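You operate a simulated robot arm through the tools that you are given. There is no shell and no other tool. Be economical: measure what you need, move in short steps, check, and stop when the job is done.

You run a simulated robot arm. Do the job below in one go: nothing can be reset, and whatever is moved stays where it is left.

JOB
Fetch the blue box that says "V3" from the top of the store bench and set it on the grey case there.
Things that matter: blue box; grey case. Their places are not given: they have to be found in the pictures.

It is judged by the outcome, as a careful person would: the job done as asked, and still so three seconds after it is handed in. It fails if anything else is knocked over, pushed out of place, dropped, spilled or broken.

ROBOT AND FRAMES
A 7-joint arm with a two-finger parallel gripper, fixed in place. Base frame: the origin is at the foot of the arm, x ahead of it, y to its left, z up; the work surface is at about z = 900. Lengths are in mm, angles in rad, forces in N, time in s.
With the tool pointing down near the work surface it reaches from about 240 to 680 mm from the base axis. Its first joint turns from -1.152 to 1.152 rad. Payload 2.4 kg.
The tool frame sits at the grasp point between the pads (the TCP): z along the fingers, y along the line on which they close. The tips reach 30 mm beyond it. The gripper opens to 94 mm. The fingers are 28 mm wide and 10 mm thick; the gripper's body (50 by 96 mm) begins 55 mm behind the TCP.
Orientation is that of the tool frame in the base frame, as [roll, pitch, yaw] about the fixed x, y, z axes, in that order (R = Rz(yaw) Ry(pitch) Rx(roll)). With the fingers straight down and closing along the base's y, the tool's x points along the base's -x, its y along +y and its z along -z.

CONTROLS
- The arm moves only by the tool move_arm. Its argument "plan" is a list that holds one entry, the list of rows, each a list of 7 numbers: the turn, a rotation vector about the tool's x, y, z in rad, then the shift along the tool's x, y, z in mm, then the opening in per cent of the stroke, from 0 (shut) to 100 (fully open). In form: [[[wx, wy, wz, tx, ty, tz, claw], ...]]. A call has 1 to 8 rows; each row is the pose to reach, as a shift and turn from the pose commanded when the call began, along the tool's axes at that moment. A row lasts 0.2 s, in which the tool goes at most 50 mm and 0.15 rad; a call with a longer step from one row to the next is refused whole, and so is a gripper value outside its range. Where a pose cannot be reached the arm comes as near as it can. A force on the tool above 40 N (or 10 N above the force at the start of the call, whichever is more), or a blocked arm, ends the call early, and 0.2 s more pass. Each finger travels about 153 mm/s and halts on what it meets, pressing with about 22 N; the grip force reading is that of the motor and also rises with nothing between the fingers. The clock runs only during rows and for 0.2 s after the last one: add rows that repeat a pose to give the fingers time. The reply holds the time, the measured pose of the TCP, the force on the tool along the base axes, the opening and the grip force, in the units named above and with some noise.
- Cameras (640 x 400 px; columns grow to the right, rows downward): "scene" is fixed at [44.9, 482.3, 1456.4]; the picture's right is [-0.70, -0.71, 0.00], its down [-0.34, 0.34, -0.88] and it looks along [0.62, -0.62, -0.48] (base axes); focal length 347 px, centre (320, 200). "wrist" rides on the gripper at [-37, 0, -58] in the tool frame; the picture's right is [0.00, -1.00, 0.00], its down [0.97, 0.00, -0.24] and it looks along [0.24, 0.00, 0.97] (tool axes); focal length 218 px, centre (320, 200).
- get_image(camera): a new picture of that camera. No time passes.
- probe_pixels(camera, pixels): for up to 12 pixels [column, row] of the newest picture of that camera ("zoom" is the newest enlarged one), the place [x, y, z] in the base frame of the surface seen there, good to about 3 mm, but the place of the scene camera against the robot may be out by one fixed shift of up to 12 mm in any direction. No time passes.
- inspect(camera, box): a new picture of the part [left, top, right, bottom] of that camera's present view, enlarged. No time passes.
- close_job(): hands the job in; it is judged then, once.

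Keep the steps short. Do not move on a guess: measure, check each grasp and each placing, and mend mistakes. In all there are 60 turns and 22 pictures (those below and enlarged ones count). Leave the gripper open and the arm clear of the work at the hand-in unless told otherwise, and finish with a single line.

The tools are called as a command line: name --argument value ..., lists and objects as JSON in quotes. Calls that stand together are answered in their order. move_arm: Moves the arm, as the interface text tells. Its arguments: {"type":"object","properties":{"plan":{"type":"array"}},"required":["plan"]} The other tools are called the same way: get_image (camera) takes a picture; probe_pixels (camera, pixels) gives the place of the surface under pixels of a picture; inspect (camera, box) takes an enlarged picture of a part of a camera's view; close_job () hands the job in.

At the start:

```text
clock: 0.0
ee_pos: [391.5, -14.2, 1140.0]
tcp_rot: [-3.141, 0.0, 3.141]
contact_force: [0.4, -1.6, -0.9]
finger_gap: 93.8
grip_force: 0.0
```

scene: 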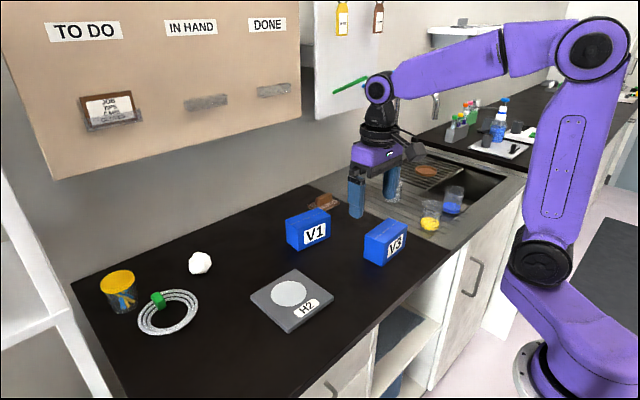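
wrist: 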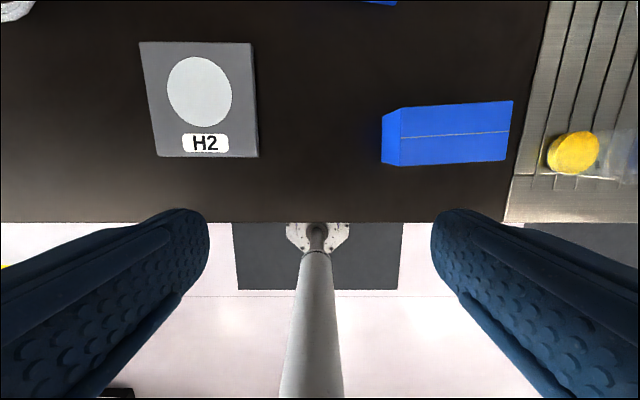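

I see the V3 box at about scene (385,243) and wrist (450,133). The grey case "H2" is at scene (291,300) and wrist (200,100). I'll probe both in the two cameras and enlarge the scene view to check.

probe_pixels --camera "wrist" --pixels '[[405, 112], [510, 104], [504, 158], [402, 162], [450, 133], [386, 140], [200, 90], [145, 48], [248, 46], [252, 152], [162, 152], [320, 120]]'

probe_pixels --camera "scene" --pixels '[[366, 233], [385, 220], [405, 233], [384, 241], [385, 262], [290, 292], [254, 297], [293, 271], [330, 299], [288, 328], [318, 304], [345, 270]]'

inspect --camera "scene" --box '[240, 190, 440, 340]'

```text
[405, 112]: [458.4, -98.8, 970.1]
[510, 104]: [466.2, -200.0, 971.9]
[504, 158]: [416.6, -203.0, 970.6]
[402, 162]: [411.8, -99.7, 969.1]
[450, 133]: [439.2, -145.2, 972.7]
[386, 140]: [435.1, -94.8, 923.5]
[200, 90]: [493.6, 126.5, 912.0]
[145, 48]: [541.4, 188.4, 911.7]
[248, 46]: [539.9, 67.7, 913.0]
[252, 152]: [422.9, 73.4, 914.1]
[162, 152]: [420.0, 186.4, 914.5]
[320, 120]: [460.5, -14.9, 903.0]
```

```text
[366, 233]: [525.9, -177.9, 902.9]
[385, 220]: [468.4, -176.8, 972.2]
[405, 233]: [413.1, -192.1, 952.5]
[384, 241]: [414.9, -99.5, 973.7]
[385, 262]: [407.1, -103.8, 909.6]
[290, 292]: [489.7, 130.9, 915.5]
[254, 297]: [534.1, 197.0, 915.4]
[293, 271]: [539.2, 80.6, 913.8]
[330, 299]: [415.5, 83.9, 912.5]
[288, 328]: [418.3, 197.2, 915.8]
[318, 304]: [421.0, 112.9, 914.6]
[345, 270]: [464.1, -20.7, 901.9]
```

```text
2.67 times, centred on (340, 265) of scene
```

zoom: 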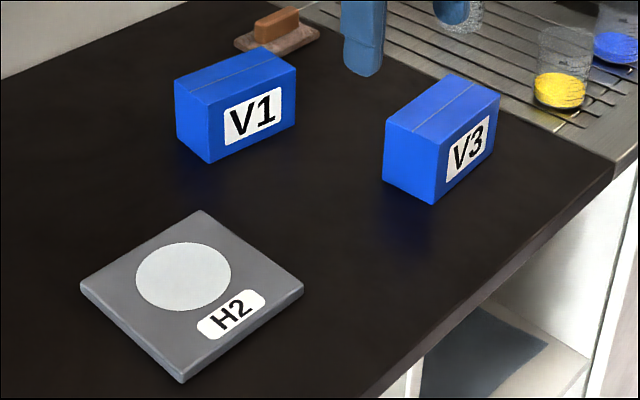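

Box V3 has a top about 52 x 104 mm at z≈971, centred near (439,-150), turned about +0.05 rad. The case centre is near (481,129) with its top at z≈913. The fingers must close along x across the 52 mm side. First I move above the box while turning the tool, staying high.

move_arm --plan '[[[0, 0, 0.14, -6, -17, 0, 100], [0, 0, 0.28, -12, -34, 0, 100], [0, 0, 0.42, -18, -51, 0, 100], [0, 0, 0.56, -24, -68, 0, 100], [0, 0, 0.7, -30, -85, 0, 100], [0, 0, 0.84, -36, -102, 0, 100], [0, 0, 0.98, -42, -119, 0, 100], [0, 0, 1.12, -47.5, -136, 0, 100]]]'

move_arm --plan '[[[0, 0, 0.132, 0, 0, 0, 100], [0, 0, 0.264, 0, 0, 0, 100], [0, 0, 0.396, 0, 0, 0, 100], [0, 0, 0.396, 0, 0, 0, 100]]]'

get_image --camera "wrist"

```text
clock: 1.8
ee_pos: [439.9, -151.2, 1140.7]
tcp_rot: [-3.141, 0.0, 2.02]
contact_force: [-0.7, 1.1, 0.0]
finger_gap: 93.7
grip_force: 0.1
```

```text
clock: 2.8
ee_pos: [439.7, -151.0, 1141.2]
tcp_rot: [-3.139, 0.0, 1.622]
contact_force: [0.3, 0.8, 0.3]
finger_gap: 94.0
grip_force: 0.2
```

```text
18 pictures are left
```

wrist: 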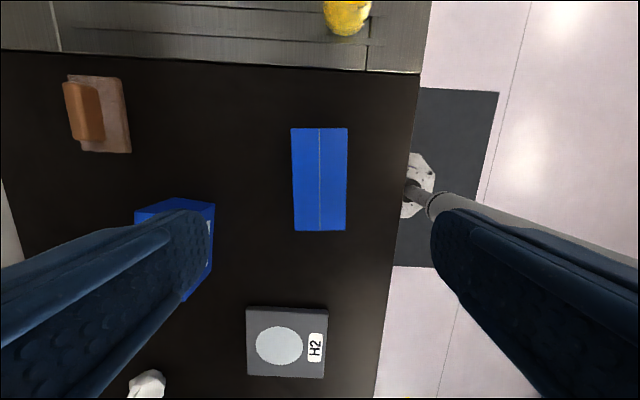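

The box at wrist (320,180) looks square to the fingers. I'll probe its top corners, V1 and the case from here.

probe_pixels --camera "wrist" --pixels '[[294, 131], [345, 131], [344, 227], [297, 228], [319, 180], [294, 180], [344, 180], [212, 210], [212, 250], [250, 311], [323, 374], [250, 374]]'

```text
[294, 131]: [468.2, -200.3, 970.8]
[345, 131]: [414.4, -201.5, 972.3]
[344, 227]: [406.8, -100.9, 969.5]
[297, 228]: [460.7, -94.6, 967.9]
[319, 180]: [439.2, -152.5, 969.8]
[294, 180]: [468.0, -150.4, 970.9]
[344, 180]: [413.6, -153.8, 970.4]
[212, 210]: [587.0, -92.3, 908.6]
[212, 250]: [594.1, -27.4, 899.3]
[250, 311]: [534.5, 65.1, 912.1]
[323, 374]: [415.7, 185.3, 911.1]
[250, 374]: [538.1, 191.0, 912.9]
```

The box centre is (439,-150) with its top at 970. The tool is at (439.7,-151), and V1 starts at x≈587, so the fingers are clear. I'll descend 196 mm to z≈945 with the gripper open.

move_arm --plan '[[[0, 0, 0, 0, 0, 35, 100], [0, 0, 0, 0, 0, 70, 100], [0, 0, 0, 0, 0, 105, 100], [0, 0, 0, 0, 0, 135, 100], [0, 0, 0, 0, 0, 160, 100], [0, 0, 0, 0, 0, 180, 100], [0, 0, 0, 0, 0, 196, 100], [0, 0, 0, 0, 0, 196, 100]]]'

get_image --camera "wrist"

```text
clock: 4.6
ee_pos: [438.5, -149.3, 944.7]
tcp_rot: [3.141, 0.001, 1.626]
contact_force: [0.3, 0.1, -0.7]
finger_gap: 94.0
grip_force: 0.1
```

```text
17 pictures are left
```

wrist: 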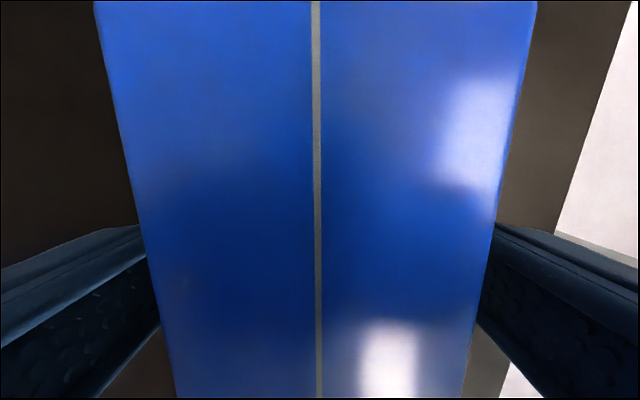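

The box sits centred between the fingers with no contact force. I'll close on it.

move_arm --plan '[[[0, 0, 0, 0, 0, 0, 65], [0, 0, 0, 0, 0, 0, 40], [0, 0, 0, 0, 0, 0, 40], [0, 0, 0, 0, 0, 0, 40], [0, 0, 0, 0, 0, 0, 40]]]'

```text
clock: 5.8
ee_pos: [440.9, -148.4, 943.8]
tcp_rot: [-3.14, 0.0, 1.625]
contact_force: [-0.5, 0.3, -0.3]
finger_gap: 61.9
grip_force: 22.0
```

The fingers halted at 61.9 mm with 22 N, so they hold something. I'll lift a short way first and check.

move_arm --plan '[[[0, 0, 0, 0, 0, -10, 40], [0, 0, 0, 0, 0, -25, 40], [0, 0, 0, 0, 0, -45, 40], [0, 0, 0, 0, 0, -70, 40], [0, 0, 0, 0, 0, -90, 40], [0, 0, 0, 0, 0, -90, 40]]]'

get_image --camera "scene"

```text
clock: 7.2
ee_pos: [440.2, -150.1, 1033.2]
tcp_rot: [-3.141, -0.002, 1.625]
contact_force: [0.2, 0.1, -1.5]
finger_gap: 62.2
grip_force: 22.1
```

```text
16 pictures are left
```

scene: 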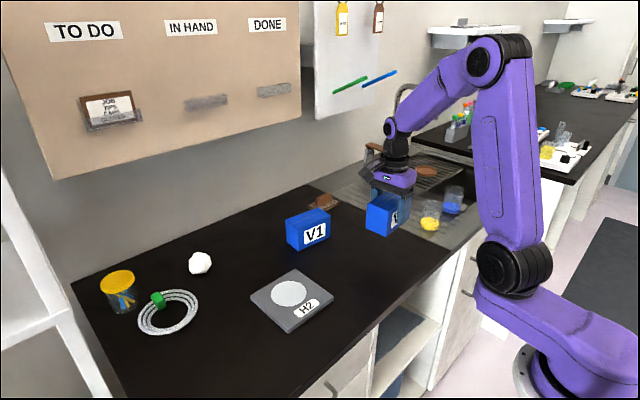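

The box is up and held (62.2 mm, 22 N). I'll carry it level over the case centre, about (479,128): base shift (+39,+278), which is tool shift (+275.5,+54). The path stays clear of V1.

move_arm --plan '[[[0, 0, 0, 30, 6, 0, 40], [0, 0, 0, 75, 15, 0, 40], [0, 0, 0, 120, 24, 0, 40], [0, 0, 0, 165, 32, 0, 40], [0, 0, 0, 210, 41, 0, 40], [0, 0, 0, 248, 49, 0, 40], [0, 0, 0, 275.5, 54, 0, 40], [0, 0, 0, 275.5, 54, 0, 40]]]'

inspect --camera "scene" --box '[200, 180, 400, 340]'

get_image --camera "wrist"

```text
clock: 9.0
ee_pos: [477.1, 128.2, 1035.0]
tcp_rot: [-3.14, 0.001, 1.627]
contact_force: [0.0, -0.5, -1.0]
finger_gap: 62.4
grip_force: 22.0
```

```text
2.50 times, centred on (300, 260) of scene
```

zoom: 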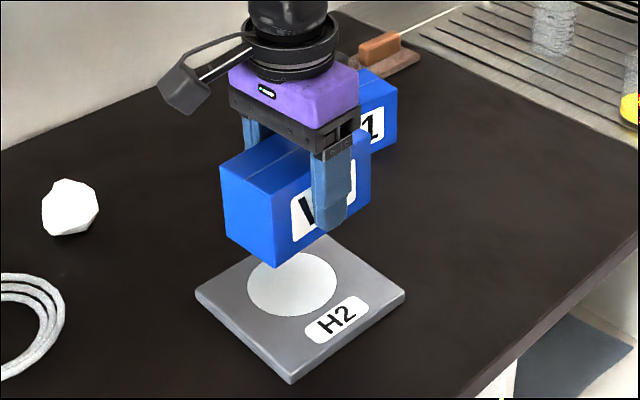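

```text
14 pictures are left
```

wrist: 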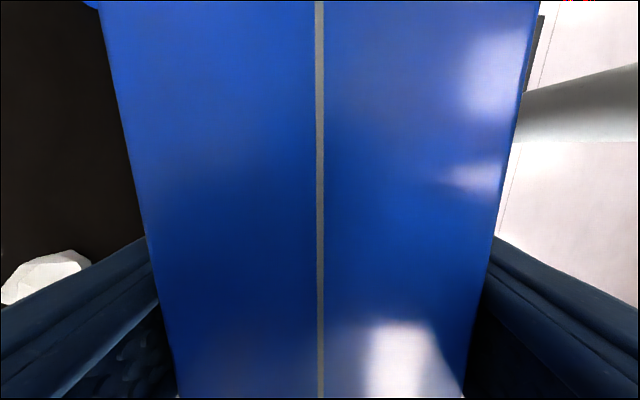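

The box is over the case. With its bottom about 43 mm below the TCP, contact should come near z≈957. I'll go down to about 963 first.

move_arm --plan '[[[0, 0, 0, 0, 0, 20, 40], [0, 0, 0, 0, 0, 40, 40], [0, 0, 0, 0, 0, 58, 40], [0, 0, 0, 0, 0, 68, 40], [0, 0, 0, 0, 0, 72, 40], [0, 0, 0, 0, 0, 72, 40]]]'

inspect --camera "scene" --box '[220, 220, 360, 340]'

```text
clock: 10.4
ee_pos: [478.9, 127.6, 962.6]
tcp_rot: [-3.141, 0.0, 1.624]
contact_force: [-0.7, -0.1, -0.6]
finger_gap: 62.2
grip_force: 22.0
```

```text
3.33 times, centred on (290, 280) of scene
```

zoom: 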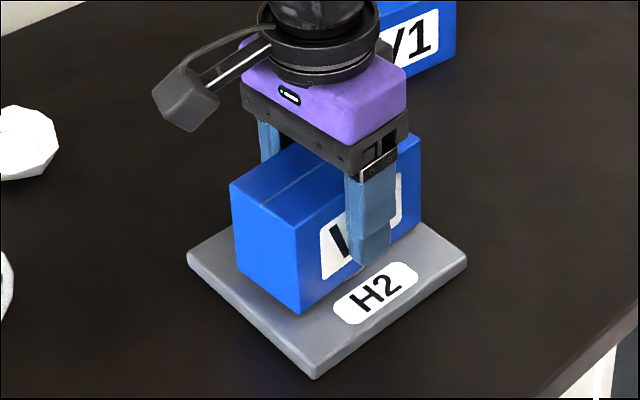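

It is placed well inside the case edges, just above the surface. I'll lower it in small steps and watch the force.

move_arm --plan '[[[0, 0, 0, 0, 0, 1, 40], [0, 0, 0, 0, 0, 2, 40], [0, 0, 0, 0, 0, 3, 40], [0, 0, 0, 0, 0, 4, 40], [0, 0, 0, 0, 0, 4, 40]]]'

```text
clock: 11.6
ee_pos: [477.9, 127.9, 958.5]
tcp_rot: [-3.141, 0.0, 1.624]
contact_force: [0.7, 0.9, -0.3]
finger_gap: 62.1
grip_force: 22.1
```

No contact yet, so I'll keep lowering in half-millimetre steps.

move_arm --plan '[[[0, 0, 0, 0, 0, 0.5, 40], [0, 0, 0, 0, 0, 1, 40], [0, 0, 0, 0, 0, 1.5, 40], [0, 0, 0, 0, 0, 2, 40], [0, 0, 0, 0, 0, 2, 40]]]'

```text
clock: 12.8
ee_pos: [478.6, 126.8, 956.4]
tcp_rot: [-3.141, 0.0, 1.628]
contact_force: [-3.8, 2.3, 21.0]
finger_gap: 62.3
grip_force: 22.2
```

There are now 21 N upward, so the box rests on the case. I'll ease off 0.5 mm and open gradually.

move_arm --plan '[[[0, 0, 0, 0, 0, -0.5, 40], [0, 0, 0, 0, 0, -0.5, 66], [0, 0, 0, 0, 0, -0.5, 72], [0, 0, 0, 0, 0, -0.5, 80], [0, 0, 0, 0, 0, -0.5, 90], [0, 0, 0, 0, 0, -0.5, 100], [0, 0, 0, 0, 0, -0.5, 100]]]'

get_image --camera "wrist"

```text
clock: 14.4
ee_pos: [478.3, 126.9, 955.9]
tcp_rot: [-3.141, 0.001, 1.625]
contact_force: [-0.5, -0.8, -0.6]
finger_gap: 94.1
grip_force: 0.1
```

```text
12 pictures are left
```

wrist: 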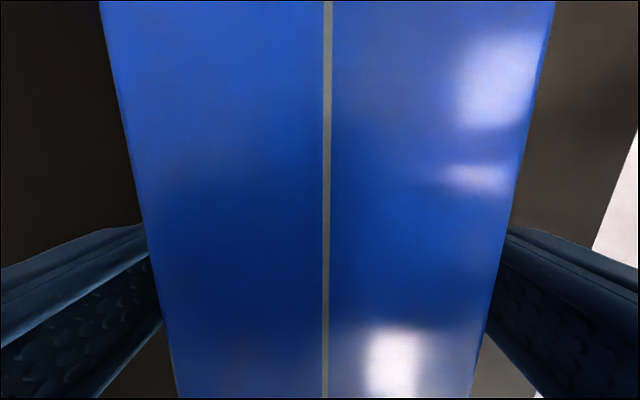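

The gripper is open and the fingers are off the box on both sides. I'll rise straight up, clear of it.

move_arm --plan '[[[0, 0, 0, 0, 0, -10, 100], [0, 0, 0, 0, 0, -30, 100], [0, 0, 0, 0, 0, -60, 100], [0, 0, 0, 0, 0, -95, 100], [0, 0, 0, 0, 0, -130, 100], [0, 0, 0, 0, 0, -165, 100], [0, 0, 0, 0, 0, -190, 100], [0, 0, 0, 0, 0, -190, 100]]]'

get_image --camera "wrist"

get_image --camera "scene"

```text
clock: 16.2
ee_pos: [479.2, 122.4, 1147.7]
tcp_rot: [-3.141, -0.001, 1.625]
contact_force: [-0.2, 0.0, 0.1]
finger_gap: 93.9
grip_force: 0.1
```

```text
11 pictures are left
```

wrist: 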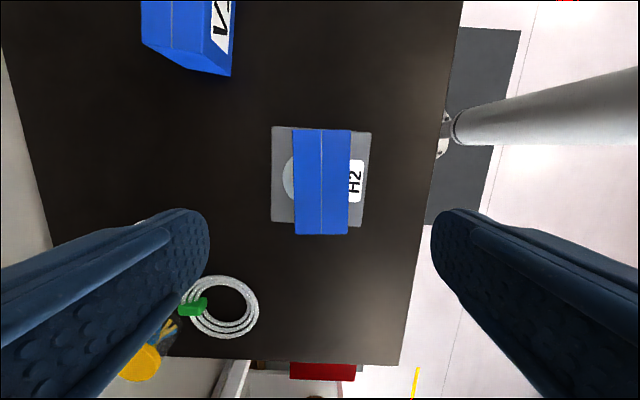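

```text
10 pictures are left
```

scene: 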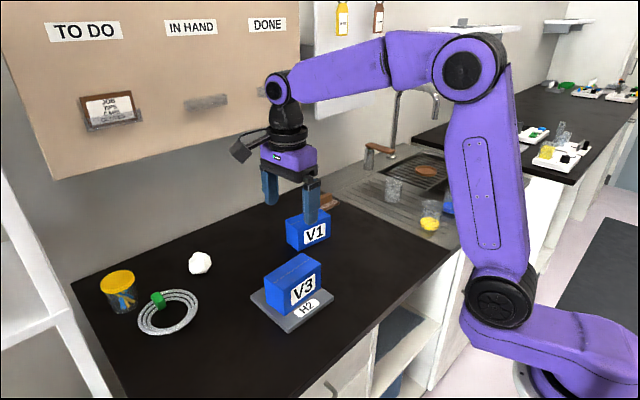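

V3 stands upright on the grey H2 case, well supported. Nothing else has moved, the gripper is open and the arm is clear. I'll hand in.

close_job

```text
The job is handed in.
```

The blue box "V3" is standing upright on the grey case, nothing else was moved, and the job is handed in with the gripper open and the arm clear.
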